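You operate a simulated robot arm through the tools that you are given. There is no shell and no other tool. Be economical: measure what you need, move in short steps, check, and stop when the job is done.

You run a simulated two-armed robot. Do the job below in one go: nothing can be reset, and whatever is moved stays where it is left.

JOB
Stop the cooler and brush the dust off its lid.
Fine: speed knob off first; swing off, louvres down; the brush goes back on the low steel shelf. What is to be rubbed or washed off counts as gone when no trace of it is left.

Only the result counts: the job must be done as asked and must still hold three seconds after the hand-in. Knocking over, shifting, dropping, spilling or breaking anything else fails it. A push-on lid holds only when it is set on centred and level and pressed home; a screw cap is set on level and turned clockwise until tight.

ROBOT AND FRAMES
Two 7-joint arms with two-finger parallel grippers on one trunk, on a base that drives. Base frame: it is fixed to the floor where the robot stands at the start and does not move with it; the origin is under the middle of the robot, x ahead of it, y to its left, z up. Lengths are in cm, angles in degrees, forces in N, time in s.
The left shoulder is at the start at [2.1, 10.1, 147.7], the right one opposite. Each reaches about 62.7 cm from its shoulder. Places, roughly: air cooler [60, -30, 50]; beige pad (22x5x24 cm) [10, -60, 90]; black drain valve [30, 10, 40]; blue water valve [10, -20, 30]; cooler speed knob [50, 0, 110]; dust on the cooler lid [60, -20, 110]; louvre lever [40, 10, 90]; pump button [40, -10, 110]; swing button [30, -20, 110]; top of the low steel shelf [20, -60, 80]. Payload 2.4 kg a hand.
The tool frame of a hand sits at the grasp point between the pads (the TCP): z along the fingers, y along the line on which they close. The tips reach 2.4 cm beyond it. The gripper opens to 6.8 cm. The fingers are 1.7 cm wide and 1 cm thick; the gripper's body (4 by 7 cm) begins 4.1 cm behind the TCP.
Orientation is told as [roll, pitch, yaw] about the base's x, y, z axes, in that order, counted from this pose: with the fingers straight down and closing along the base's y, the tool's x points along the base's -x, its y along +y and its z along -z.

CONTROLS
- The arms move only by the tool servo_tool. It takes "left_increments", "right_increments" or both (then of equal length, played together; a hand with none holds still); each is a list of rows, each a list of 3 entries, a list of its own where there are three numbers: the shift along the base's x, y, z in cm, then the turn, a rotation vector about the base's x, y, z in degrees, then the gripper command, from -1 (fully open) to 1 (shut), values between in proportion. In form: [[[x, y, z], [wx, wy, wz], hand], ...]. A call has 1 to 20 rows; each row shifts and turns the commanded pose from where the row before left it. Each row takes 0.2 s and may step no farther than 5 cm and 8.6 degrees from the row before; otherwise, or with a gripper value out of range, the whole call is refused. Where a pose cannot be reached the arm comes as near as it can. A force on the tool above 90 N (or 10 N above the force at the start of the call, whichever is more), or a blocked arm, ends the call early, and 0.2 s more pass. Each finger travels about 7.2 cm/s and halts on what it meets, pressing with about 33 N; the grip force reading is that of the motor and also rises with nothing between the fingers. The clock runs only during rows and for 0.2 s after the last one: add rows that do not move to give the fingers time. The reply holds the time, the measured pose of the TCP, the force on the tool along the base axes, the opening and the grip force, in the units named above and with some noise, with the torque about the TCP (base axes, N m) and any sound that the robot's microphone picked up.
- Cameras (640 x 400 px; columns grow to the right, rows downward): "scene" is now at [8.31, -3.05, 161.67]; the picture's right is [-0.39, -0.92, 0.00], its down [-0.70, 0.29, -0.66] and it looks along [0.61, -0.25, -0.75] (base axes); focal length 214 px, centre (320, 200). "left" rides on the left gripper at [8.4, -1.1, -7.5] in its tool frame; the picture's right is [0.13, 0.99, 0.00], its down [-0.60, 0.08, -0.79] and it looks along [-0.79, 0.10, 0.61] (tool axes); focal length 251 px, centre (320, 200). "right" rides on the right gripper at [8.4, 1.1, -7.5] in its tool frame; the picture's right is [-0.13, 0.99, 0.00], its down [-0.60, -0.08, -0.79] and it looks along [-0.79, -0.10, 0.61] (tool axes); focal length 251 px, centre (320, 200). There is no depth. A picture from a camera that has moved, and an enlarged one, comes with that camera's place and axes in the base frame and with its lens.
- get_image(camera): a new picture of that camera. It takes no simulated time.
- slide_trunk(by): slides the trunk up (or, below 0, down) by that many cm; the arms and the scene camera ride with it, the base frame stays. It gives what a move gives, with no picture.
- base_move(legs): drives the robot by 1 to 6 legs, each [ahead, left, turn to the left] in cm, cm and degrees, along the robot's own axes; the way and the turn of a leg run together, so that a leg with both is an arc; at most 150 cm and 180 degrees a leg. The arms and the cameras ride along, it lands a little off, and it stops where it bumps. It gives what a move gives.
- pan_tilt(pan, tilt): turns the head with the scene camera to pan (to the left, within 86 degrees either way) and tilt (down, from -29 to 69), counted from straight ahead of the robot. It gives what a move gives.
- zoom(camera, box): a new picture of the part [left, top, right, bottom] of that camera's present view, enlarged. It takes no simulated time.
- job_done(): hands the job in; it is judged then, once.

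Go step by step. Nothing tells you exact positions but the pictures and the camera data: compare them with the known pose of the tool, close in by small moves and look again before you grip or let go. The budget is 120 turns and 92 pictures, counting those below and the enlarged ones. Unless the task says otherwise, let go and move clear before handing in, and close with one line.

The tools are called after ">>>" as name(argument=value, ...) on one line, values as JSON. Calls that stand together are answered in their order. servo_tool: Moves the arms, as the interface text tells. Its arguments: {"type":"object","properties":{"left_increments":{"type":"array"},"right_increments":{"type":"array"}},"required":[]} The other tools are called the same way: slide_trunk (by) slides the trunk up or down; base_move (legs) drives the base; pan_tilt (pan, tilt) turns the head that bears the scene camera; get_image (camera) takes a picture; zoom (camera, box) takes an enlarged picture of a part of a camera's view; job_done () hands the job in.

At the start:

```text
t: 0.0
left_tool_pos: [32.54, -2.16, 145.16]
left_tool_rot: [0.0, -0.1, 0.0]
left_wrist_force: [0.1, -0.8, -0.4]
left_wrist_torque: [0.0, -0.03, 0.05]
left_finger_gap: 6.81
left_grip_force: 0.0
right_tool_pos: [23.18, -28.79, 140.87]
right_tool_rot: [0.0, 0.0, 0.0]
right_wrist_force: [-0.6, -0.2, 0.2]
right_wrist_torque: [0.0, 0.01, -0.03]
right_finger_gap: 6.8
right_grip_force: 0.2
trunk travel left (down, up): [-69.0, 16.0]
robot x, y, heading: [-0.11, -0.1, -0.1]
head pan, tilt: [-22.8, 49.0]
```

scene: 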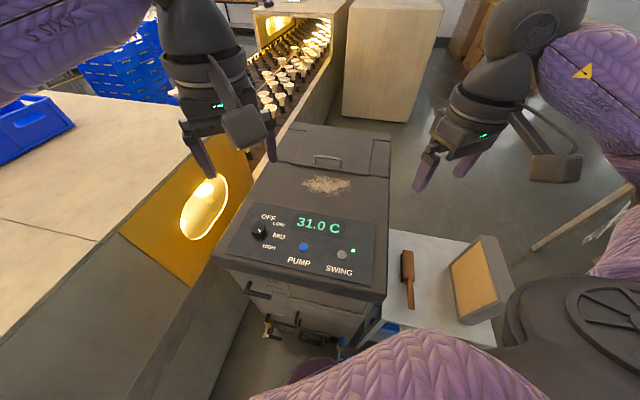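
right: 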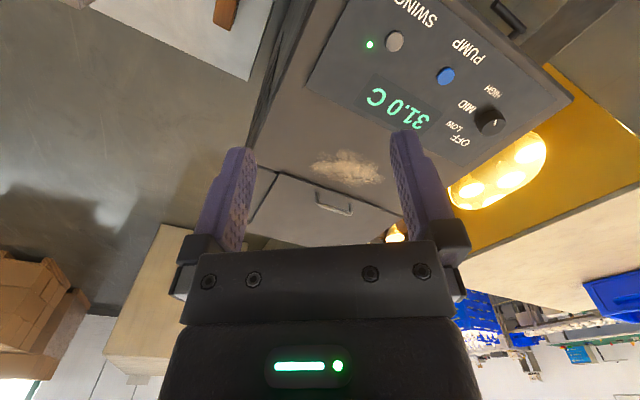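
left: 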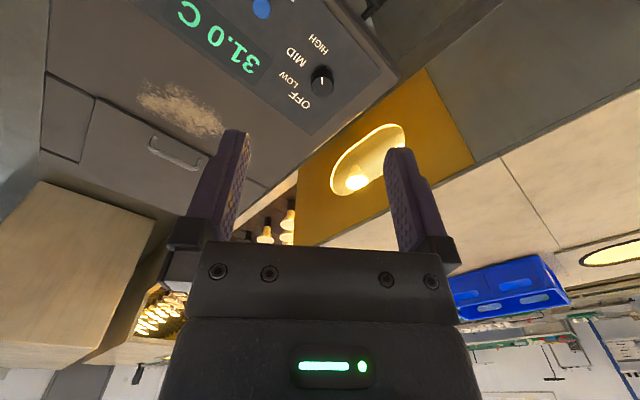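

I see the cooler ahead with its knob, pump and swing buttons on the top panel, dust on the lid, and the brush on the low steel shelf to the right. I'll look closer at the panel and the front.

>>> zoom(camera="scene", box=[210, 160, 410, 285])

>>> zoom(camera="scene", box=[210, 240, 410, 365])

>>> zoom(camera="scene", box=[360, 220, 520, 320])

>>> zoom(camera="left", box=[140, 0, 400, 160])

```text
3.20 times, centred on (310, 222) of scene
camera zoom: at [8.31, -3.05, 161.67], right [-0.39, -0.92, 0.0], down [-0.7, 0.29, -0.66], along [0.61, -0.25, -0.75], focal length 686 px, centre (352, 128)
```

zoom: 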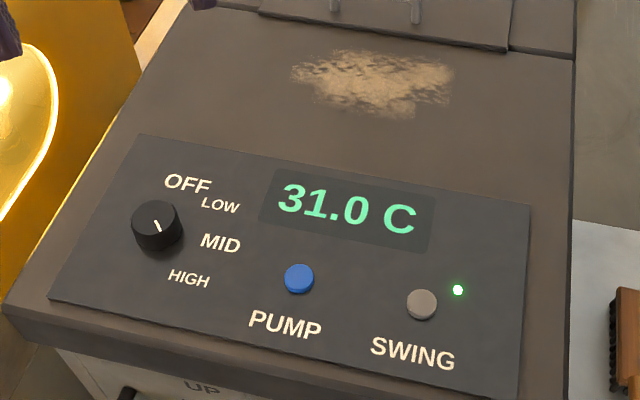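

```text
3.20 times, centred on (310, 302) of scene
camera zoom: at [8.31, -3.05, 161.67], right [-0.39, -0.92, 0.0], down [-0.7, 0.29, -0.66], along [0.61, -0.25, -0.75], focal length 686 px, centre (352, -128)
```

zoom: 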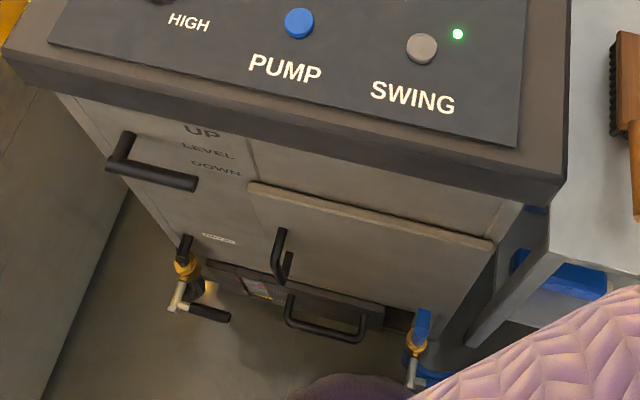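

```text
4.00 times, centred on (440, 270) of scene
camera zoom: at [8.31, -3.05, 161.67], right [-0.39, -0.92, 0.0], down [-0.7, 0.29, -0.66], along [0.61, -0.25, -0.75], focal length 858 px, centre (-160, -80)
```

zoom: 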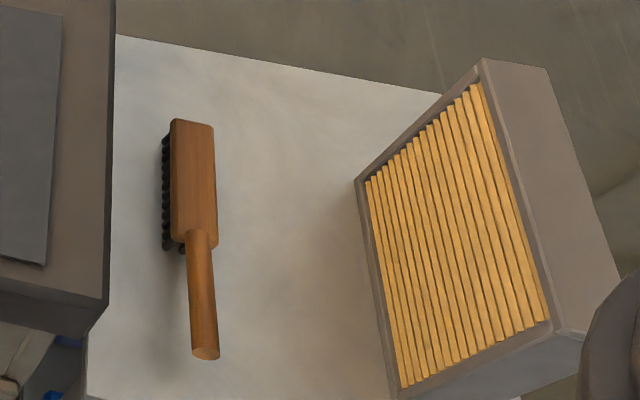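

```text
2.46 times, centred on (270, 80) of left
camera zoom: at [24.11, -3.39, 152.65], right [-0.13, 0.99, 0.0], down [0.6, 0.08, 0.79], along [0.79, 0.1, -0.61], focal length 619 px, centre (443, 495)
```

zoom: 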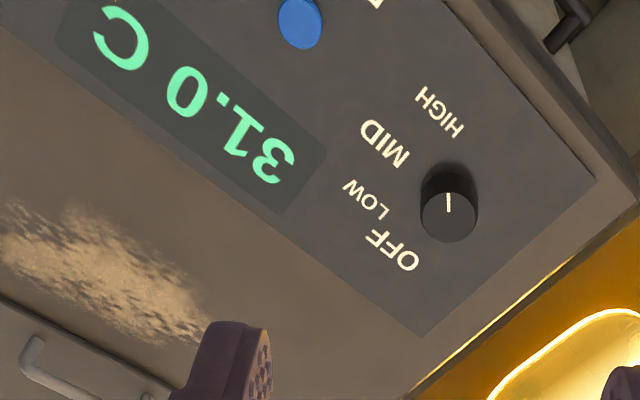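

The cooler is turned about -35° in yaw. Triangulated from two views, the knob top is at about [46.4, -0.1, 111]. Its mark points to HIGH, so OFF is about 132° counterclockwise seen from above. I'll bring the left hand over the knob, pre-turned -60°.

>>> servo_tool(left_increments=[[[1.74, 0.26, -2.9], [0, 0, -7.5], -1], [[1.74, 0.26, -2.9], [0, 0, -7.5], -1], [[1.74, 0.26, -2.9], [0, 0, -7.5], -1], [[1.74, 0.26, -2.9], [0, 0, -7.5], -1], [[1.74, 0.26, -2.9], [0, 0, -7.5], -1], [[1.74, 0.26, -2.9], [0, 0, -7.5], -1], [[1.74, 0.26, -2.9], [0, 0, -7.5], -1], [[1.74, 0.26, -2.9], [0, 0, -7.5], -1], [[0, 0, 0], [0, 0, 0], -1]])

>>> get_image(camera="left")

>>> zoom(camera="scene", box=[210, 140, 410, 265])

```text
t: 2.0
left_tool_pos: [39.8, -0.25, 126.1]
left_tool_rot: [-0.1, 0.0, -50.0]
left_wrist_force: [0.6, 0.5, -0.5]
left_wrist_torque: [0.0, 0.03, 0.02]
left_finger_gap: 6.8
left_grip_force: 0.0
left hand out of reach, approached as far as the arm can: row 6, 7, 8
right_tool_pos: [23.04, -28.77, 140.9]
right_tool_rot: [0.0, 0.1, 0.0]
right_wrist_force: [0.4, -1.2, 0.0]
right_wrist_torque: [-0.03, 0.0, 0.0]
right_finger_gap: 6.76
right_grip_force: 0.1
trunk travel left (down, up): [-69.0, 16.0]
robot x, y, heading: [0.28, -0.02, -0.1]
head pan, tilt: [-22.8, 49.0]
```

```text
84 pictures are left
camera left: at [33.57, 5.35, 133.6], right [0.68, 0.74, 0.0], down [0.45, -0.41, 0.79], along [0.58, -0.54, -0.61], focal length 251 px, centre (320, 200)
```

left: 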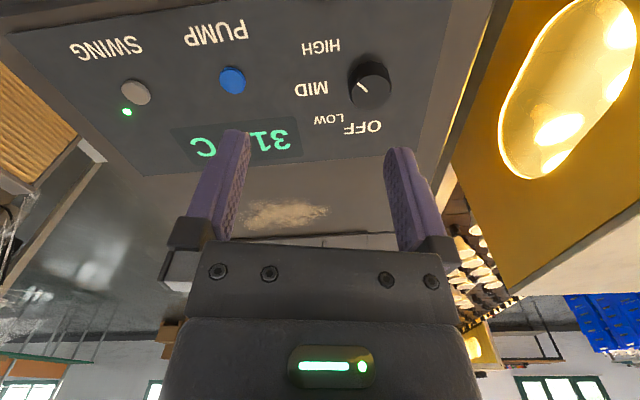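

```text
3.20 times, centred on (310, 202) of scene
camera zoom: at [8.29, -3.01, 161.68], right [-0.39, -0.92, 0.0], down [-0.7, 0.29, -0.66], along [0.61, -0.25, -0.75], focal length 686 px, centre (352, 192)
```

zoom: 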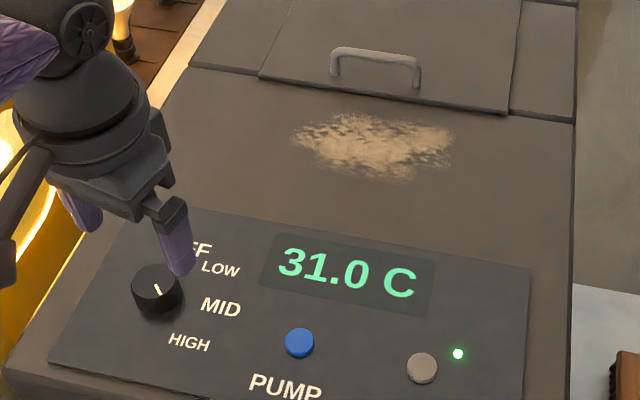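

I'll check the knob mark closely before turning anything, then lower the trunk, because the left hand ran out of reach.

>>> zoom(camera="left", box=[280, 20, 440, 120])

>>> servo_tool(left_increments=[[[0, 0, 4.5], [0, 0, 0], -1], [[0, 0, 4.5], [0, 0, 0], -1], [[0, 0, 4.5], [0, 0, 0], -1]])

```text
4.00 times, centred on (360, 70) of left
camera zoom: at [33.57, 5.35, 133.6], right [0.68, 0.74, 0.0], down [0.45, -0.41, 0.79], along [0.58, -0.54, -0.61], focal length 1006 px, centre (160, 720)
```

zoom: 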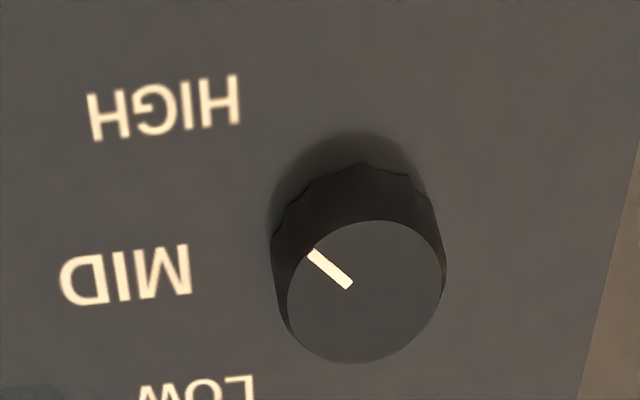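

```text
t: 2.8
left_tool_pos: [39.81, -0.35, 138.71]
left_tool_rot: [0.0, 0.1, -49.9]
left_wrist_force: [-0.5, -0.9, 0.3]
left_wrist_torque: [-0.03, 0.01, 0.0]
left_finger_gap: 6.8
left_grip_force: 0.1
left hand out of reach, approached as far as the arm can: row 3
right_tool_pos: [22.98, -28.9, 140.95]
right_tool_rot: [0.0, 0.0, 0.0]
right_wrist_force: [0.0, -0.3, -0.2]
right_wrist_torque: [0.02, 0.01, 0.02]
right_finger_gap: 6.79
right_grip_force: 0.2
trunk travel left (down, up): [-69.0, 16.0]
robot x, y, heading: [-0.2, 0.16, 0.1]
head pan, tilt: [-22.8, 49.0]
```

The mark does point at HIGH (about -166°), and the knob is about 3.8 cm across. I'll slide the trunk down.

>>> slide_trunk(by=-20)

>>> servo_tool(left_increments=[[[2.2, 0.1, 0], [0, 0, -5], -1], [[2.2, 0.1, 0], [0, 0, -5], -1], [[2.2, 0.1, 0], [0, 0, 0], -1], [[0, 0, 0], [0, 0, 0], -1], [[0, 0, 0], [0, 0, 0], -1]])

>>> get_image(camera="left")

>>> get_image(camera="scene")

```text
t: 5.0
left_tool_pos: [39.7, -0.37, 118.69]
left_tool_rot: [0.0, 0.0, -50.1]
left_wrist_force: [0.3, -0.1, -0.2]
left_wrist_torque: [0.02, -0.01, -0.02]
left_finger_gap: 6.79
left_grip_force: 0.1
right_tool_pos: [23.07, -28.82, 120.71]
right_tool_rot: [0.0, 0.1, 0.0]
right_wrist_force: [0.2, 0.6, 0.1]
right_wrist_torque: [0.01, 0.01, 0.03]
right_finger_gap: 6.78
right_grip_force: 0.1
trunk travel left (down, up): [-49.0, 36.0]
robot x, y, heading: [-0.12, -0.23, -0.2]
head pan, tilt: [-22.8, 49.0]
```

```text
t: 6.2
left_tool_pos: [39.71, -0.47, 118.66]
left_tool_rot: [0.0, 0.0, -50.0]
left_wrist_force: [0.0, 0.1, 0.2]
left_wrist_torque: [-0.01, 0.0, 0.01]
left_finger_gap: 6.8
left_grip_force: 0.0
left hand out of reach, approached as far as the arm can: row 1, 2, 3
right_tool_pos: [22.99, -28.81, 120.88]
right_tool_rot: [0.0, 0.0, 0.0]
right_wrist_force: [-0.6, -0.3, -0.1]
right_wrist_torque: [0.0, 0.0, 0.02]
right_finger_gap: 6.8
right_grip_force: 0.1
trunk travel left (down, up): [-49.0, 36.0]
robot x, y, heading: [-0.07, -0.29, -0.0]
head pan, tilt: [-22.8, 49.0]
```

```text
81 pictures are left
camera left: at [33.43, 5.24, 126.26], right [0.68, 0.74, 0.0], down [0.45, -0.41, 0.79], along [0.58, -0.54, -0.61], focal length 251 px, centre (320, 200)
```

left: 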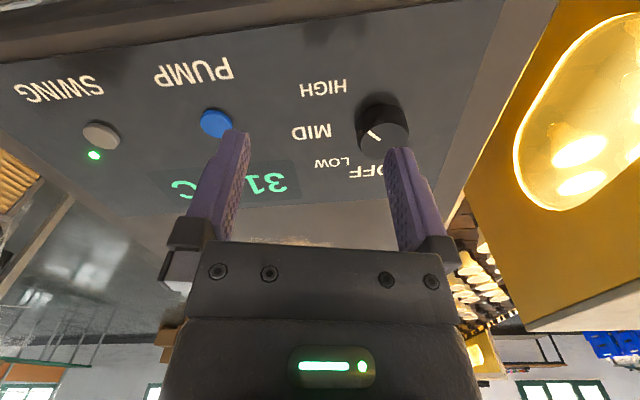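

```text
80 pictures are left
camera scene: at [9.3, -3.05, 141.64], right [-0.39, -0.92, 0.0], down [-0.7, 0.29, -0.66], along [0.61, -0.25, -0.75], focal length 214 px, centre (320, 200)
```

scene: 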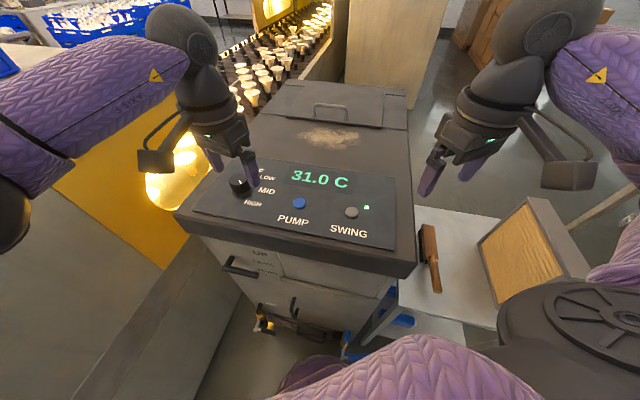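

The limit seems to be yaw rather than distance. I'll turn back a little while moving ahead.

>>> servo_tool(left_increments=[[[0, 0, 0], [0, 0, 7.5], -1], [[0, 0, 0], [0, 0, 7.5], -1], [[2.2, 0.2, 0], [0, 0, 0], -1], [[2.2, 0.2, 0], [0, 0, 0], -1], [[2.2, 0.2, 0], [0, 0, 0], -1], [[0, 0, 0], [0, 0, 0], -1]])

```text
t: 7.6
left_tool_pos: [43.95, -0.08, 118.69]
left_tool_rot: [0.0, 0.0, -35.0]
left_wrist_force: [-0.9, -0.3, -0.3]
left_wrist_torque: [-0.01, 0.0, -0.02]
left_finger_gap: 6.79
left_grip_force: 0.1
left hand out of reach, approached as far as the arm can: row 5
right_tool_pos: [23.16, -28.86, 120.8]
right_tool_rot: [0.0, 0.1, 0.0]
right_wrist_force: [0.0, -0.4, 0.1]
right_wrist_torque: [0.0, 0.0, 0.0]
right_finger_gap: 6.8
right_grip_force: 0.1
trunk travel left (down, up): [-49.0, 36.0]
robot x, y, heading: [-0.15, 0.08, 0.0]
head pan, tilt: [-22.8, 49.0]
```

>>> servo_tool(left_increments=[[[0, 0, 0], [0, 0, 7.5], -1], [[0, 0, 0], [0, 0, 7.5], -1], [[2.3, 0.2, 0], [0, 0, 0], -1], [[0, 0, 0], [0, 0, 0], -1]])

>>> get_image(camera="left")

```text
t: 8.6
left_tool_pos: [45.16, 0.17, 118.75]
left_tool_rot: [0.0, 0.0, -20.0]
left_wrist_force: [-0.4, -0.4, 0.2]
left_wrist_torque: [-0.02, 0.02, 0.01]
left_finger_gap: 6.79
left_grip_force: 0.1
left hand out of reach, approached as far as the arm can: row 3
right_tool_pos: [23.07, -28.77, 120.83]
right_tool_rot: [0.1, 0.0, 0.0]
right_wrist_force: [-0.7, -0.6, 0.2]
right_wrist_torque: [0.03, 0.01, 0.01]
right_finger_gap: 6.8
right_grip_force: 0.1
trunk travel left (down, up): [-49.0, 36.0]
robot x, y, heading: [-0.37, 0.09, -0.0]
head pan, tilt: [-22.8, 49.0]
```

```text
79 pictures are left
camera left: at [36.83, 1.87, 126.28], right [0.22, 0.98, 0.0], down [0.59, -0.13, 0.79], along [0.77, -0.17, -0.61], focal length 251 px, centre (320, 200)
```

left: 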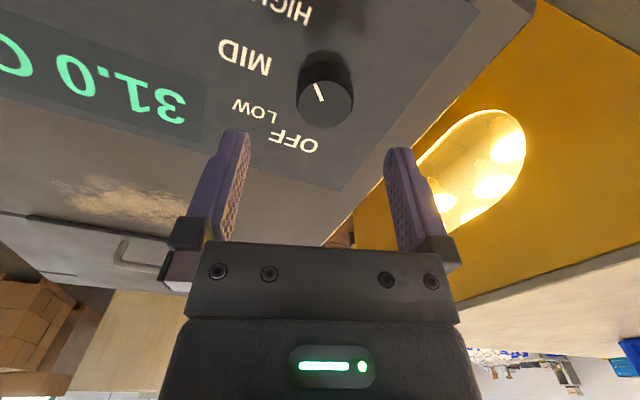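

The fingers-down reach ends at about x=45, so I want the base closer. I'll look down to see the clearance to the cooler.

>>> pan_tilt(pan=-20, tilt=69)

>>> get_image(camera="scene")

```text
t: 9.4
left_tool_pos: [45.14, 0.09, 118.76]
left_tool_rot: [0.0, 0.0, -20.0]
left_wrist_force: [0.1, -0.1, 1.0]
left_wrist_torque: [0.0, -0.01, 0.01]
left_finger_gap: 6.83
left_grip_force: 0.0
right_tool_pos: [23.11, -28.87, 120.9]
right_tool_rot: [0.1, 0.0, 0.0]
right_wrist_force: [0.6, 0.3, 0.0]
right_wrist_torque: [0.03, 0.0, 0.01]
right_finger_gap: 6.79
right_grip_force: 0.1
trunk travel left (down, up): [-49.0, 36.0]
robot x, y, heading: [-0.22, -0.02, 0.1]
head pan, tilt: [-20.0, 68.8]
```

```text
78 pictures are left
camera scene: at [7.37, -1.95, 139.31], right [-0.34, -0.94, 0.0], down [-0.88, 0.32, -0.36], along [0.34, -0.12, -0.93], focal length 214 px, centre (320, 200)
```

scene: 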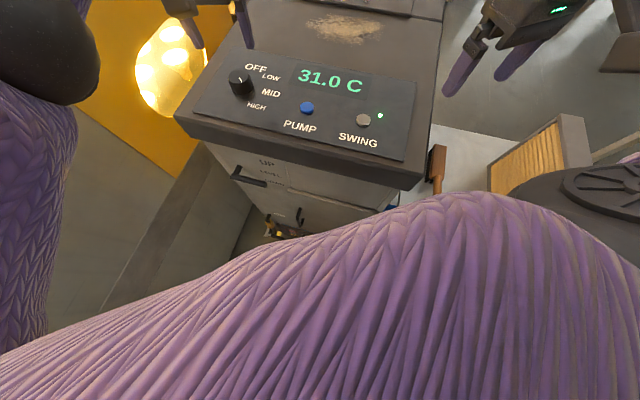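

The lid's front edge runs from about (15.5,-21) to (41,13), so the cooler faces about 37° right of my heading. Turning in place to face it squarely brings the left shoulder closer. I'll raise the trunk first for clearance.

>>> slide_trunk(by=12)

>>> base_move(legs=[[0, 0, -18], [0, 0, -18]])

>>> pan_tilt(pan=10, tilt=55)

>>> get_image(camera="scene")

```text
t: 10.9
left_tool_pos: [45.07, 0.1, 130.58]
left_tool_rot: [0.0, -0.1, -20.0]
left_wrist_force: [0.0, 0.8, 0.3]
left_wrist_torque: [-0.02, 0.02, 0.0]
left_finger_gap: 6.84
left_grip_force: 0.1
right_tool_pos: [23.09, -28.86, 132.87]
right_tool_rot: [0.1, -0.1, 0.0]
right_wrist_force: [-0.5, 0.5, 0.4]
right_wrist_torque: [0.0, -0.04, 0.01]
right_finger_gap: 6.82
right_grip_force: 0.0
trunk travel left (down, up): [-61.0, 24.0]
robot x, y, heading: [0.22, 0.14, 0.1]
head pan, tilt: [-20.0, 68.8]
```

```text
t: 13.3
left_tool_pos: [36.48, -26.57, 130.68]
left_tool_rot: [0.0, -0.1, -56.2]
left_wrist_force: [0.4, -0.6, -1.0]
left_wrist_torque: [0.02, 0.05, -0.01]
left_finger_gap: 6.81
left_grip_force: 0.0
right_tool_pos: [1.57, -36.94, 132.9]
right_tool_rot: [0.0, -0.1, -36.3]
right_wrist_force: [-0.9, 0.0, 0.6]
right_wrist_torque: [-0.02, -0.04, 0.01]
right_finger_gap: 6.8
right_grip_force: 0.1
trunk travel left (down, up): [-61.0, 24.0]
robot x, y, heading: [-0.02, 0.12, -36.0]
head pan, tilt: [-20.0, 68.8]
```

```text
t: 14.3
left_tool_pos: [36.42, -26.52, 130.46]
left_tool_rot: [-0.1, -0.1, -56.2]
left_wrist_force: [0.1, -0.1, -0.4]
left_wrist_torque: [-0.02, -0.01, 0.03]
left_finger_gap: 6.79
left_grip_force: 0.0
right_tool_pos: [1.65, -36.91, 132.87]
right_tool_rot: [0.0, 0.0, -36.1]
right_wrist_force: [0.6, 0.3, -0.1]
right_wrist_torque: [-0.03, -0.02, 0.04]
right_finger_gap: 6.81
right_grip_force: 0.0
trunk travel left (down, up): [-61.0, 24.0]
robot x, y, heading: [-0.03, -0.35, -36.3]
head pan, tilt: [10.0, 55.0]
```

```text
77 pictures are left
camera scene: at [7.53, -4.02, 152.88], right [-0.44, -0.9, 0.0], down [-0.74, 0.36, -0.57], along [0.51, -0.25, -0.82], focal length 214 px, centre (320, 200)
```

scene: 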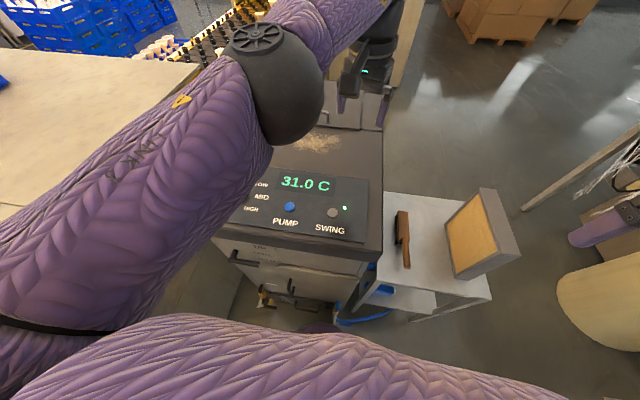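

Now I'll move the left hand over the knob.

>>> servo_tool(left_increments=[[[1.65, 4.43, 0], [0, 0, -5], -1], [[1.65, 4.43, 0], [0, 0, -5], -1], [[1.65, 4.43, 0], [0, 0, -5], -1], [[1.65, 4.43, 0], [0, 0, -5], -1], [[1.65, 4.43, 0], [0, 0, -5], -1], [[1.65, 4.43, 0], [0, 0, -5], -1], [[0, 0, -4.5], [0, 0, 0], -1], [[0, 0, -4.5], [0, 0, 0], -1], [[0, 0, 0], [0, 0, 0], -1]])

>>> get_image(camera="left")

>>> get_image(camera="scene")

```text
t: 16.3
left_tool_pos: [38.09, -0.56, 119.89]
left_tool_rot: [1.6, 1.0, -79.3]
left_wrist_force: [0.3, -0.5, -0.1]
left_wrist_torque: [-0.01, 0.0, 0.03]
left_finger_gap: 6.81
left_grip_force: 0.0
left hand out of reach, approached as far as the arm can: row 4, 5, 6
right_tool_pos: [1.59, -36.81, 132.9]
right_tool_rot: [0.0, 0.0, -36.2]
right_wrist_force: [0.4, 0.4, 0.2]
right_wrist_torque: [0.03, -0.01, -0.01]
right_finger_gap: 6.78
right_grip_force: 0.0
trunk travel left (down, up): [-61.0, 24.0]
robot x, y, heading: [0.37, 0.18, -36.3]
head pan, tilt: [10.0, 55.0]
```

```text
76 pictures are left
camera left: at [35.22, 7.38, 127.54], right [0.95, 0.31, 0.03], down [0.17, -0.6, 0.78], along [0.26, -0.74, -0.62], focal length 251 px, centre (320, 200)
```

left: 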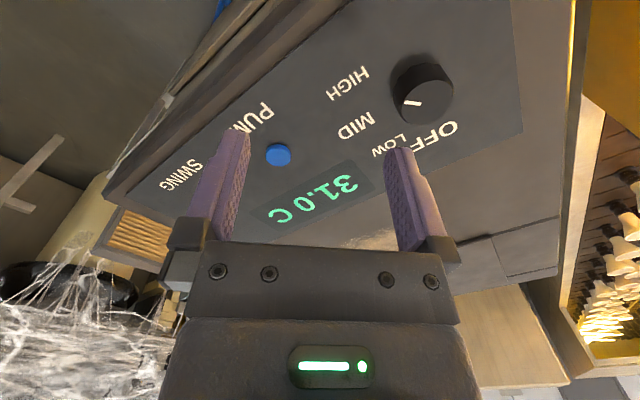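

```text
75 pictures are left
camera scene: at [7.55, -4.04, 152.88], right [-0.44, -0.9, 0.0], down [-0.74, 0.36, -0.57], along [0.51, -0.25, -0.82], focal length 214 px, centre (320, 200)
```

scene: 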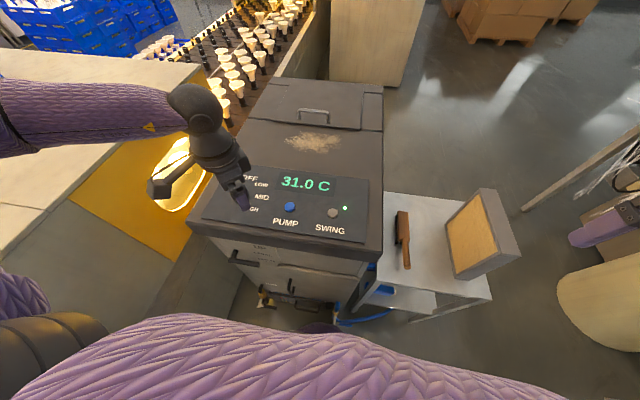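

>>> servo_tool(left_increments=[[[0, 0, 0], [0, 0, 8], -1], [[0, 0, 0], [0, 0, 8], -1], [[0, 0, 0], [0, 0, 8], -1], [[2.7, 0.2, 0], [0, 0, 0], -1], [[2.7, 0.2, 0], [0, 0, 0], -1], [[2.7, 0.2, 0], [0, 0, 0], -1], [[0, 0, 0], [0, 0, 0], -1]])

>>> get_image(camera="left")

```text
t: 17.9
left_tool_pos: [46.0, 0.2, 119.72]
left_tool_rot: [1.5, 1.1, -55.5]
left_wrist_force: [0.0, -0.1, -0.7]
left_wrist_torque: [0.01, 0.01, -0.03]
left_finger_gap: 6.8
left_grip_force: 0.0
right_tool_pos: [1.6, -36.81, 132.86]
right_tool_rot: [0.0, 0.1, -36.1]
right_wrist_force: [-0.2, 0.5, 0.3]
right_wrist_torque: [0.02, 0.0, -0.02]
right_finger_gap: 6.78
right_grip_force: 0.2
trunk travel left (down, up): [-61.0, 24.0]
robot x, y, heading: [0.08, -0.05, -36.1]
head pan, tilt: [10.0, 55.0]
```

```text
74 pictures are left
camera left: at [40.2, 6.3, 127.47], right [0.74, 0.67, 0.03], down [0.4, -0.48, 0.78], along [0.54, -0.57, -0.62], focal length 251 px, centre (320, 200)
```

left: 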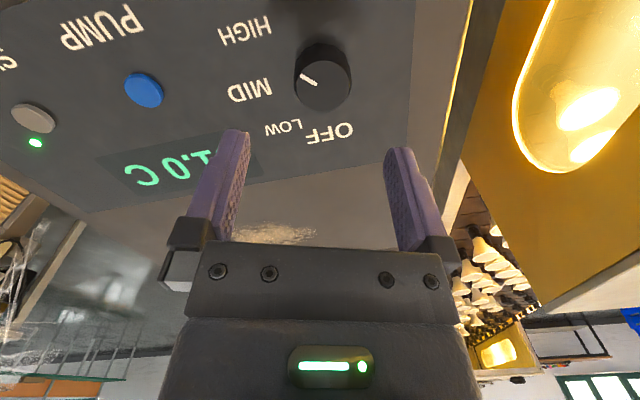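

The hand is over the knob, which I take to be at (46.4, 0.4). I'll level the hand, descend around it and close.

>>> servo_tool(left_increments=[[[0.2, 0.1, -2], [-1.7, 0.8, 0], -1], [[0.1, 0.05, -2], [0, 0, 0], -1], [[0, 0, -2], [0, 0, 0], -1], [[0, 0, -1.4], [0, 0, 0], -1], [[0, 0, 0], [0, 0, 0], -1]])

>>> get_image(camera="left")

>>> zoom(camera="scene", box=[180, 140, 340, 240])

```text
t: 19.1
left_tool_pos: [46.12, 0.46, 112.19]
left_tool_rot: [0.0, 0.0, -55.4]
left_wrist_force: [0.4, 0.5, -0.6]
left_wrist_torque: [-0.02, 0.02, -0.03]
left_finger_gap: 6.81
left_grip_force: 0.0
right_tool_pos: [1.66, -36.9, 133.07]
right_tool_rot: [0.0, 0.0, -36.1]
right_wrist_force: [0.2, 0.0, -0.6]
right_wrist_torque: [0.03, -0.01, -0.01]
right_finger_gap: 6.8
right_grip_force: 0.1
trunk travel left (down, up): [-61.0, 24.0]
robot x, y, heading: [-0.27, 0.02, -36.0]
head pan, tilt: [10.0, 55.0]
```

```text
73 pictures are left
camera left: at [40.48, 6.65, 119.75], right [0.74, 0.67, 0.0], down [0.41, -0.45, 0.79], along [0.53, -0.59, -0.61], focal length 251 px, centre (320, 200)
```

left: 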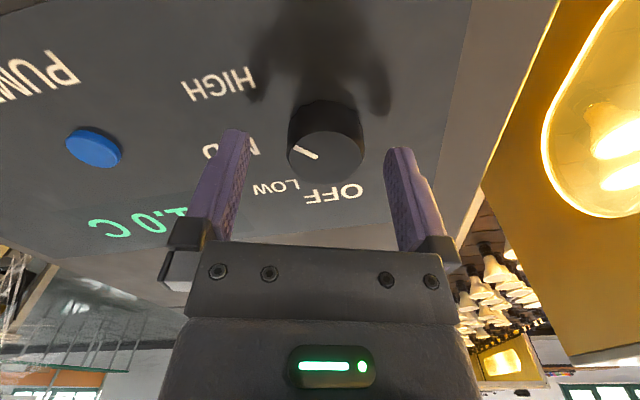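

```text
4.00 times, centred on (260, 190) of scene
camera zoom: at [7.54, -3.99, 152.88], right [-0.44, -0.9, 0.0], down [-0.74, 0.36, -0.57], along [0.51, -0.25, -0.82], focal length 858 px, centre (560, 240)
```

zoom: 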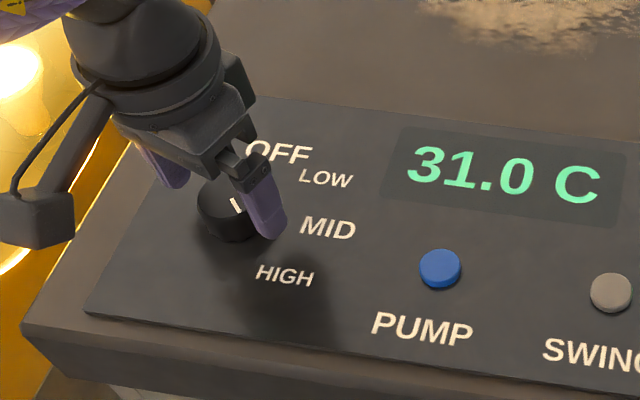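

>>> servo_tool(left_increments=[[[0.1, 0, -0.5], [0, 0, 0], -1], [[0, 0, -0.5], [0, 0, 0], -1], [[0, 0, 0], [0, 0, 0], -1]])

>>> zoom(camera="left", box=[200, 80, 440, 230])

```text
t: 19.9
left_tool_pos: [46.22, 0.4, 111.71]
left_tool_rot: [0.1, 0.1, -55.5]
left_wrist_force: [0.3, -0.1, 0.6]
left_wrist_torque: [-0.01, 0.0, 0.03]
left_finger_gap: 6.8
left_grip_force: 0.0
left hand out of reach, approached as far as the arm can: row 2
right_tool_pos: [1.56, -36.85, 132.92]
right_tool_rot: [0.1, 0.0, -36.2]
right_wrist_force: [-0.5, 0.0, 0.0]
right_wrist_torque: [-0.03, -0.05, -0.01]
right_finger_gap: 6.8
right_grip_force: 0.1
trunk travel left (down, up): [-61.0, 24.0]
robot x, y, heading: [-0.26, -0.01, -36.4]
head pan, tilt: [10.0, 55.0]
```

```text
2.67 times, centred on (320, 155) of left
camera zoom: at [40.54, 6.59, 119.32], right [0.74, 0.67, 0.0], down [0.41, -0.45, 0.79], along [0.53, -0.59, -0.61], focal length 670 px, centre (320, 320)
```

zoom: 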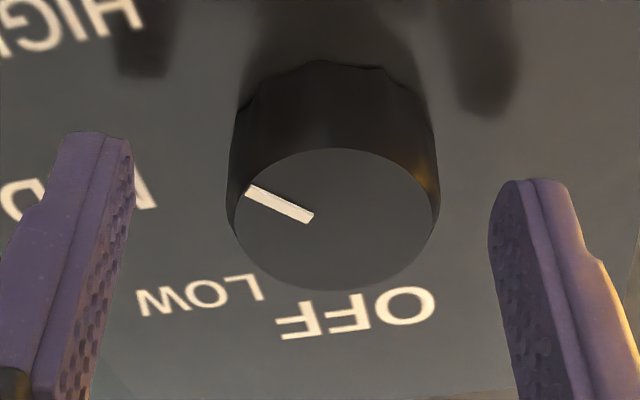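

The grip depth is limited by the trunk height. I'll raise the hand clear, lower the trunk 10 cm and come back down.

>>> servo_tool(left_increments=[[[0, 0, 3.5], [0, 0, 0], -1], [[0, 0, 4], [0, 0, 0], -1], [[0, 0, 4], [0, 0, 0], -1], [[0, 0, 0], [0, 0, 0], -1]])

>>> slide_trunk(by=-10)

>>> get_image(camera="left")

```text
t: 20.9
left_tool_pos: [46.29, 0.31, 123.05]
left_tool_rot: [-0.1, 0.2, -55.5]
left_wrist_force: [-1.5, 0.4, -0.5]
left_wrist_torque: [0.01, 0.0, -0.02]
left_finger_gap: 6.79
left_grip_force: 0.0
right_tool_pos: [1.55, -36.78, 133.01]
right_tool_rot: [0.0, 0.0, -36.2]
right_wrist_force: [0.6, -0.9, 0.0]
right_wrist_torque: [0.0, 0.01, -0.01]
right_finger_gap: 6.77
right_grip_force: 0.0
trunk travel left (down, up): [-61.0, 24.0]
robot x, y, heading: [0.31, 0.08, -36.2]
head pan, tilt: [10.0, 55.0]
```

```text
t: 22.2
left_tool_pos: [46.24, 0.45, 113.31]
left_tool_rot: [-0.1, 0.1, -55.5]
left_wrist_force: [0.9, -0.1, -0.4]
left_wrist_torque: [0.01, -0.01, -0.01]
left_finger_gap: 6.81
left_grip_force: 0.1
right_tool_pos: [1.58, -36.79, 122.84]
right_tool_rot: [0.0, 0.0, -36.2]
right_wrist_force: [0.5, 0.1, 0.3]
right_wrist_torque: [0.01, 0.0, 0.0]
right_finger_gap: 6.78
right_grip_force: 0.0
trunk travel left (down, up): [-51.0, 34.0]
robot x, y, heading: [-0.19, 0.16, -36.0]
head pan, tilt: [10.0, 55.0]
```

```text
70 pictures are left
camera left: at [40.55, 6.6, 120.91], right [0.74, 0.67, 0.0], down [0.41, -0.45, 0.79], along [0.53, -0.59, -0.61], focal length 251 px, centre (320, 200)
```

left: 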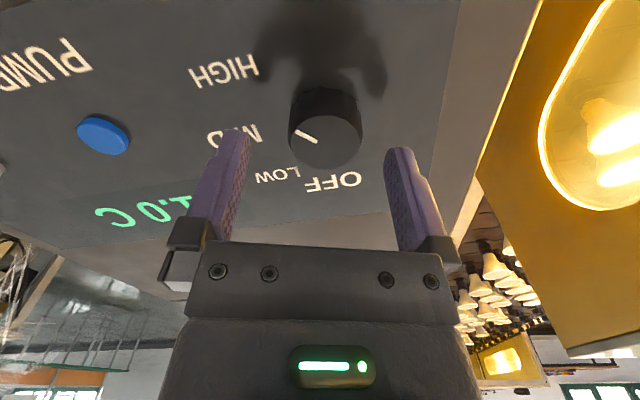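

>>> servo_tool(left_increments=[[[0.1, 0, -1.5], [0, 0, 0], -1], [[0, 0, -1], [0, 0, 0], -1], [[0, 0, 0], [0, 0, 0], -1], [[0, 0, 0], [0, 0, 0], 0.8], [[0, 0, 0], [0, 0, 0], 0.8], [[0, 0, 0], [0, 0, 0], 0.8]])

>>> zoom(camera="left", box=[200, 80, 440, 230])

```text
t: 23.6
left_tool_pos: [46.48, 0.59, 110.75]
left_tool_rot: [0.0, 0.1, -55.4]
left_wrist_force: [16.0, 7.9, 6.5]
left_wrist_torque: [0.6, -1.17, 0.09]
left_finger_gap: 4.17
left_grip_force: 44.8
right_tool_pos: [1.87, -36.66, 123.02]
right_tool_rot: [-0.2, 0.0, -36.1]
right_wrist_force: [-0.3, -0.2, 0.5]
right_wrist_torque: [0.03, 0.03, 0.0]
right_finger_gap: 6.81
right_grip_force: 0.1
trunk travel left (down, up): [-51.0, 34.0]
robot x, y, heading: [0.11, -0.13, -36.1]
head pan, tilt: [10.0, 55.0]
```

```text
2.67 times, centred on (320, 155) of left
camera zoom: at [40.84, 6.75, 118.33], right [0.74, 0.67, 0.0], down [0.41, -0.45, 0.79], along [0.53, -0.59, -0.61], focal length 670 px, centre (320, 320)
```

zoom: 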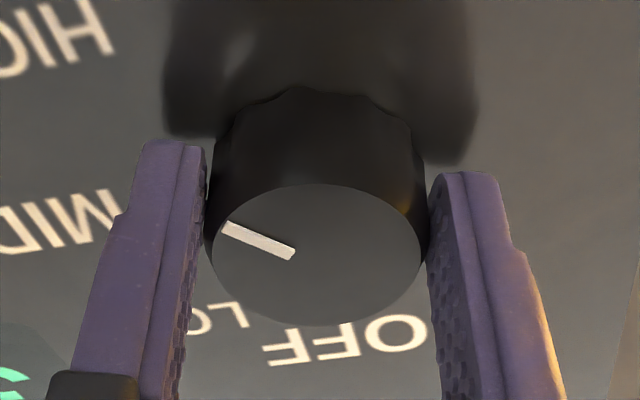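

Gripped, with the knob about 0.2 cm further along +x. I'll relieve that side force and turn counterclockwise.

>>> servo_tool(left_increments=[[[0.25, 0.12, 0], [0, 0, 0], 0.8], [[0, 0, 0], [0, 0, 7], 0.8], [[0, 0, 0], [0, 0, 7], 0.8], [[0, 0, 0], [0, 0, 7], 0.8], [[0, 0, 0], [0, 0, 7], 0.8], [[0, 0, 0], [0, 0, 7], 0.8], [[0, 0, 0], [0, 0, 7], 0.8], [[0, 0, 0], [0, 0, 7], 0.8], [[0, 0, 0], [0, 0, 7], 0.8], [[0, 0, 0], [0, 0, 0], 0.8]])

>>> zoom(camera="left", box=[200, 80, 440, 230])

```text
t: 25.8
left_tool_pos: [46.3, 0.06, 110.71]
left_tool_rot: [0.1, 0.3, 0.4]
left_wrist_force: [-27.1, -24.2, -30.4]
left_wrist_torque: [-0.68, 0.58, -0.14]
left_finger_gap: 4.15
left_grip_force: 44.6
right_tool_pos: [1.36, -37.26, 122.7]
right_tool_rot: [0.2, 0.0, -36.3]
right_wrist_force: [-0.2, 0.6, -0.3]
right_wrist_torque: [0.02, -0.02, 0.01]
right_finger_gap: 6.82
right_grip_force: 0.1
trunk travel left (down, up): [-51.0, 34.0]
robot x, y, heading: [-0.12, -0.22, -36.4]
head pan, tilt: [10.0, 55.0]
```

```text
2.67 times, centred on (320, 155) of left
camera zoom: at [37.92, -1.16, 118.37], right [-0.14, 0.99, 0.0], down [0.61, 0.08, 0.79], along [0.78, 0.11, -0.61], focal length 670 px, centre (320, 320)
```

zoom: 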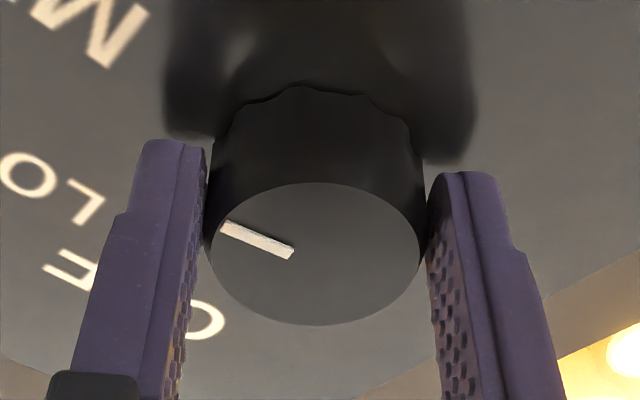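

The knob has turned 56° and follows the fingers. I'll ease the side load and carry on another 70°.

>>> servo_tool(left_increments=[[[-0.2, -0.22, -0.1], [0, 0, 0], 0.8], [[0, 0, 0], [0, 0, 7], 0.8], [[0, 0, 0], [0, 0, 7], 0.8], [[0, 0, 0], [0, 0, 7], 0.8], [[0, 0, 0], [0, 0, 7], 0.8], [[0, 0, 0], [0, 0, 7], 0.8], [[0, 0, 0], [0, 0, 7], 0.8], [[0, 0, 0], [0, 0, 7], 0.8], [[0, 0, 0], [0, 0, 7], 0.8], [[0, 0, 0], [0, 0, 7], 0.8], [[0, 0, 0], [0, 0, 7], 0.8], [[0, 0, 0], [0, 0, 0], 0.8]])

>>> zoom(camera="left", box=[200, 80, 440, 230])

>>> get_image(camera="scene")

```text
t: 28.4
left_tool_pos: [46.7, -0.34, 110.78]
left_tool_rot: [-0.3, 0.1, 70.6]
left_wrist_force: [22.6, -37.9, 23.0]
left_wrist_torque: [0.05, -0.45, -0.2]
left_finger_gap: 4.14
left_grip_force: 44.7
right_tool_pos: [1.86, -37.48, 122.74]
right_tool_rot: [0.2, 0.3, -36.3]
right_wrist_force: [0.0, -0.1, 0.2]
right_wrist_torque: [0.01, 0.01, -0.01]
right_finger_gap: 6.8
right_grip_force: 0.1
trunk travel left (down, up): [-51.0, 34.0]
robot x, y, heading: [-0.44, 0.12, -36.1]
head pan, tilt: [10.0, 55.0]
```

```text
2.67 times, centred on (320, 155) of left
camera zoom: at [44.86, -8.78, 118.35], right [-0.98, 0.21, -0.01], down [0.12, 0.6, 0.79], along [0.17, 0.77, -0.61], focal length 670 px, centre (320, 320)
```

zoom: 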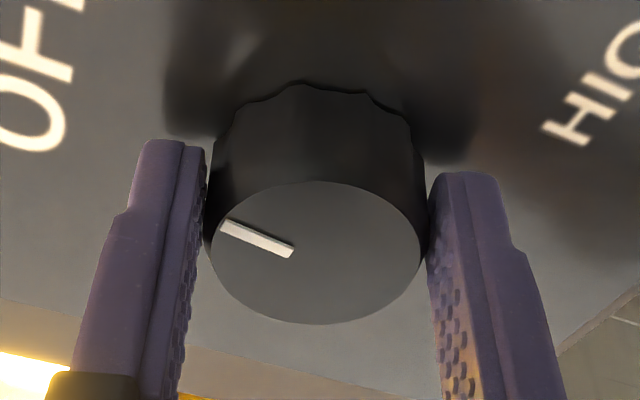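

```text
66 pictures are left
camera scene: at [8.3, -5.06, 142.85], right [-0.44, -0.9, 0.0], down [-0.74, 0.37, -0.57], along [0.51, -0.25, -0.82], focal length 214 px, centre (320, 200)
```

scene: 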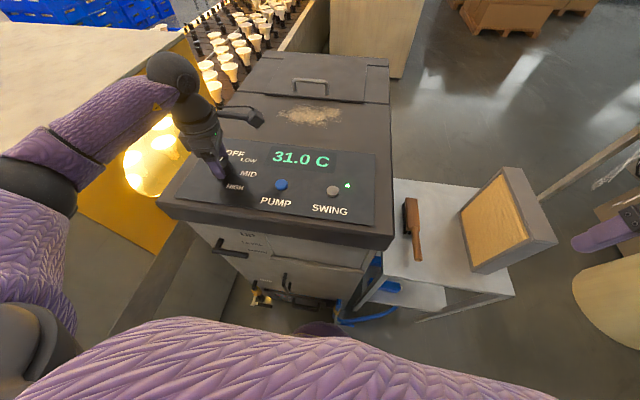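

Turned about 126° in all, which should be at OFF. I'll release, lift and look.

>>> servo_tool(left_increments=[[[0, 0, 0], [0, 0, 0], -1], [[0, 0, 0], [0, 0, 0], -1], [[0, 0, 0], [0, 0, 0], -1], [[0, 0, 3], [0, 0, -7], -1], [[0, 0, 4], [0, 0, -8], -1], [[0, 0, 4], [0, 0, -8], -1], [[0, 0, 2], [0, 0, -8], -1], [[0, 0, 0], [0, 0, -8], -1], [[0, 0, 0], [0, 0, -8], -1], [[0, 0, 0], [0, 0, -8], -1], [[0, 0, 0], [0, 0, -8], -1]])

>>> get_image(camera="left")

>>> zoom(camera="scene", box=[150, 120, 400, 276])

```text
t: 30.8
left_tool_pos: [46.42, 0.12, 123.62]
left_tool_rot: [-0.1, 0.0, 7.4]
left_wrist_force: [0.3, 0.0, 0.1]
left_wrist_torque: [0.02, -0.01, 0.02]
left_finger_gap: 6.82
left_grip_force: 0.1
right_tool_pos: [1.65, -36.79, 122.98]
right_tool_rot: [0.0, 0.0, -36.1]
right_wrist_force: [0.8, -0.3, 0.2]
right_wrist_torque: [0.02, 0.03, -0.02]
right_finger_gap: 6.78
right_grip_force: 0.2
trunk travel left (down, up): [-51.0, 34.0]
robot x, y, heading: [0.61, -0.24, -36.3]
head pan, tilt: [10.0, 55.0]
```

```text
65 pictures are left
camera left: at [38.2, -2.06, 131.22], right [-0.26, 0.97, 0.0], down [0.59, 0.16, 0.79], along [0.77, 0.2, -0.61], focal length 251 px, centre (320, 200)
```

left: 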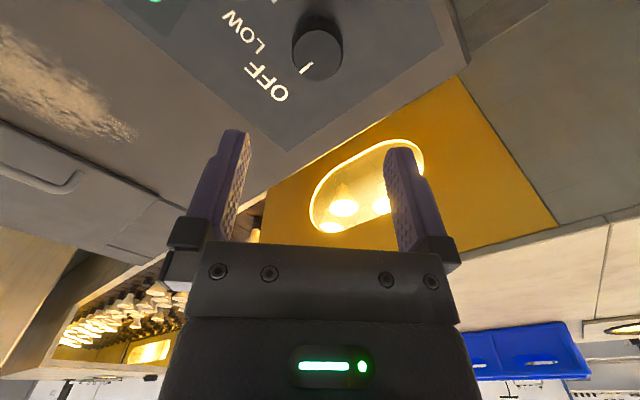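

```text
2.56 times, centred on (275, 198) of scene
camera zoom: at [8.03, -4.35, 142.86], right [-0.44, -0.9, 0.0], down [-0.74, 0.36, -0.57], along [0.51, -0.25, -0.82], focal length 549 px, centre (435, 205)
```

zoom: 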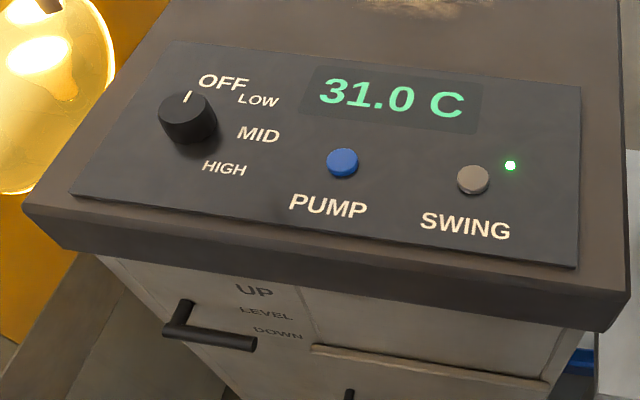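

>>> zoom(camera="left", box=[220, 0, 380, 100])

```text
4.00 times, centred on (300, 50) of left
camera zoom: at [38.2, -2.06, 131.22], right [-0.26, 0.97, 0.0], down [0.59, 0.16, 0.79], along [0.77, 0.2, -0.61], focal length 1006 px, centre (400, 800)
```

zoom: 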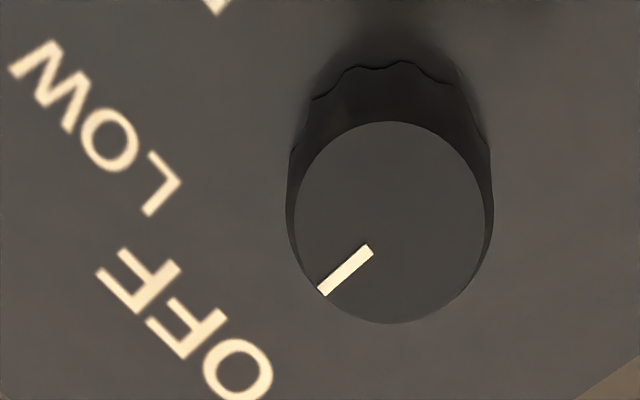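

The mark now points straight "up" on the panel at OFF, which matches 45° label steps. Next is the swing button, near (30, -18.2), which I'll press with the right hand closed.

>>> servo_tool(right_increments=[[[3.55, 2.34, 0], [0, 0, 0], 1], [[3.55, 2.34, 0], [0, 0, 0], 1], [[3.55, 2.34, 0], [0, 0, 0], 1], [[3.55, 2.34, 0], [0, 0, 0], 1], [[3.55, 2.34, 0], [0, 0, 0], 1], [[3.55, 2.34, 0], [0, 0, 0], 1], [[3.55, 2.34, -2], [0, 0, 0], 1], [[3.55, 2.34, -4], [0, 0, 0], 1], [[0, 0, 0], [0, 0, 0], 1]])

>>> get_image(camera="right")

>>> zoom(camera="scene", box=[200, 120, 400, 245])

```text
refused: row 8 steps farther than a row can; nothing moved
```

```text
62 pictures are left
camera right: at [-4.63, -30.93, 130.34], right [0.69, 0.72, 0.0], down [0.44, -0.42, 0.79], along [0.57, -0.55, -0.61], focal length 251 px, centre (320, 200)
```

right: 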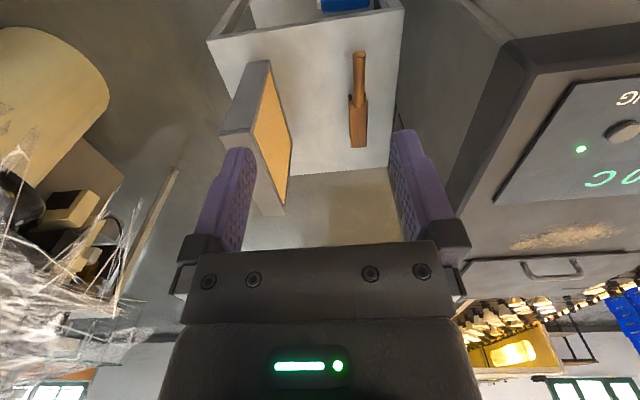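

```text
3.20 times, centred on (300, 182) of scene
camera zoom: at [8.03, -4.35, 142.86], right [-0.44, -0.9, 0.0], down [-0.74, 0.36, -0.57], along [0.51, -0.25, -0.82], focal length 686 px, centre (384, 256)
```

zoom: 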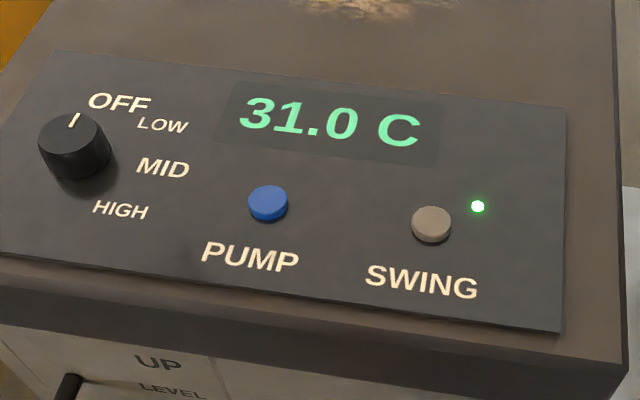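

>>> servo_tool(right_increments=[[[3.55, 2.34, 0], [0, 0, 0], 1], [[3.55, 2.34, 0], [0, 0, 0], 1], [[3.55, 2.34, 0], [0, 0, 0], 1], [[3.55, 2.34, 0], [0, 0, 0], 1], [[3.55, 2.34, 0], [0, 0, 0], 1], [[3.55, 2.34, 0], [0, 0, 0], 1], [[3.55, 2.34, -2], [0, 0, 0], 1], [[3.55, 2.34, -2], [0, 0, 0], 1], [[0, 0, -2.5], [0, 0, 0], 1], [[0, 0, 0], [0, 0, 0], 1]])

>>> get_image(camera="right")

>>> zoom(camera="scene", box=[200, 120, 400, 245])

```text
t: 33.0
left_tool_pos: [46.45, 0.17, 123.52]
left_tool_rot: [-0.1, 0.2, 7.4]
left_wrist_force: [0.6, 0.3, 0.3]
left_wrist_torque: [-0.01, -0.03, 0.03]
left_finger_gap: 6.79
left_grip_force: 0.0
right_tool_pos: [29.99, -18.13, 116.29]
right_tool_rot: [0.1, -0.1, -36.2]
right_wrist_force: [-0.5, 0.4, -0.6]
right_wrist_torque: [-0.01, 0.0, 0.01]
right_finger_gap: 0.0
right_grip_force: 23.3
trunk travel left (down, up): [-51.0, 34.0]
robot x, y, heading: [-0.15, 0.0, -36.3]
head pan, tilt: [10.0, 55.0]
```

```text
60 pictures are left
camera right: at [23.67, -12.14, 123.78], right [0.69, 0.72, 0.0], down [0.44, -0.42, 0.79], along [0.57, -0.55, -0.61], focal length 251 px, centre (320, 200)
```

right: 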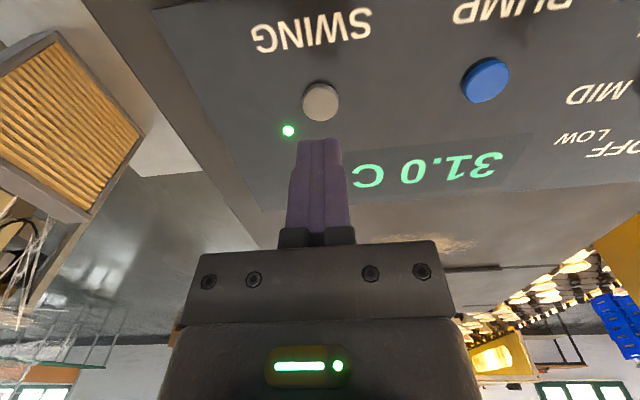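

```text
3.20 times, centred on (300, 182) of scene
camera zoom: at [8.06, -4.32, 142.86], right [-0.44, -0.9, 0.0], down [-0.74, 0.36, -0.57], along [0.51, -0.25, -0.82], focal length 686 px, centre (384, 256)
```

zoom: 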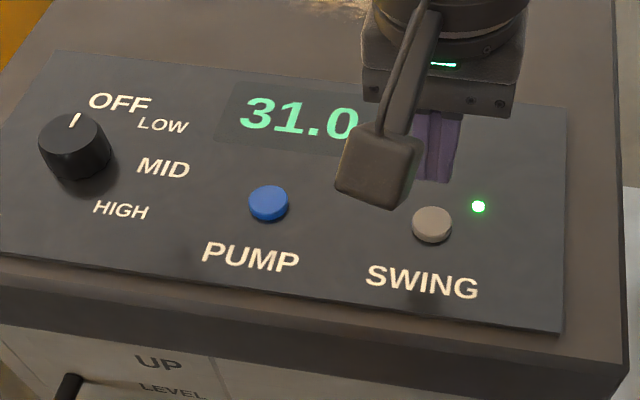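

>>> servo_tool(right_increments=[[[0.15, -0.15, -2], [0, 0, 0], 1], [[0, 0, -1.5], [0, 0, 0], 1], [[0, 0, -0.6], [0, 0, 0], 1], [[0, 0, -0.4], [0, 0, 0], 1], [[0, 0, 0], [0, 0, 0], 1]])

>>> zoom(camera="right", box=[220, 60, 420, 185])

```text
t: 34.2
left_tool_pos: [46.63, 0.18, 123.66]
left_tool_rot: [-0.1, 0.2, 7.5]
left_wrist_force: [0.6, -1.2, 0.7]
left_wrist_torque: [-0.01, 0.01, -0.01]
left_finger_gap: 6.81
left_grip_force: 0.1
right_tool_pos: [30.24, -18.24, 111.84]
right_tool_rot: [0.0, 0.0, -36.3]
right_wrist_force: [0.0, 0.5, 0.5]
right_wrist_torque: [0.0, -0.01, 0.01]
right_finger_gap: 0.01
right_grip_force: 23.7
trunk travel left (down, up): [-51.0, 34.0]
robot x, y, heading: [-0.05, -0.38, -36.2]
head pan, tilt: [10.0, 55.0]
```

```text
3.20 times, centred on (320, 122) of right
camera zoom: at [23.9, -12.39, 119.3], right [0.69, 0.72, 0.0], down [0.44, -0.42, 0.79], along [0.57, -0.55, -0.61], focal length 805 px, centre (320, 448)
```

zoom: 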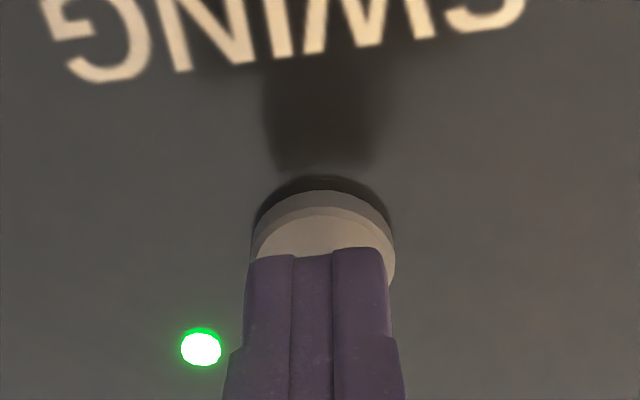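

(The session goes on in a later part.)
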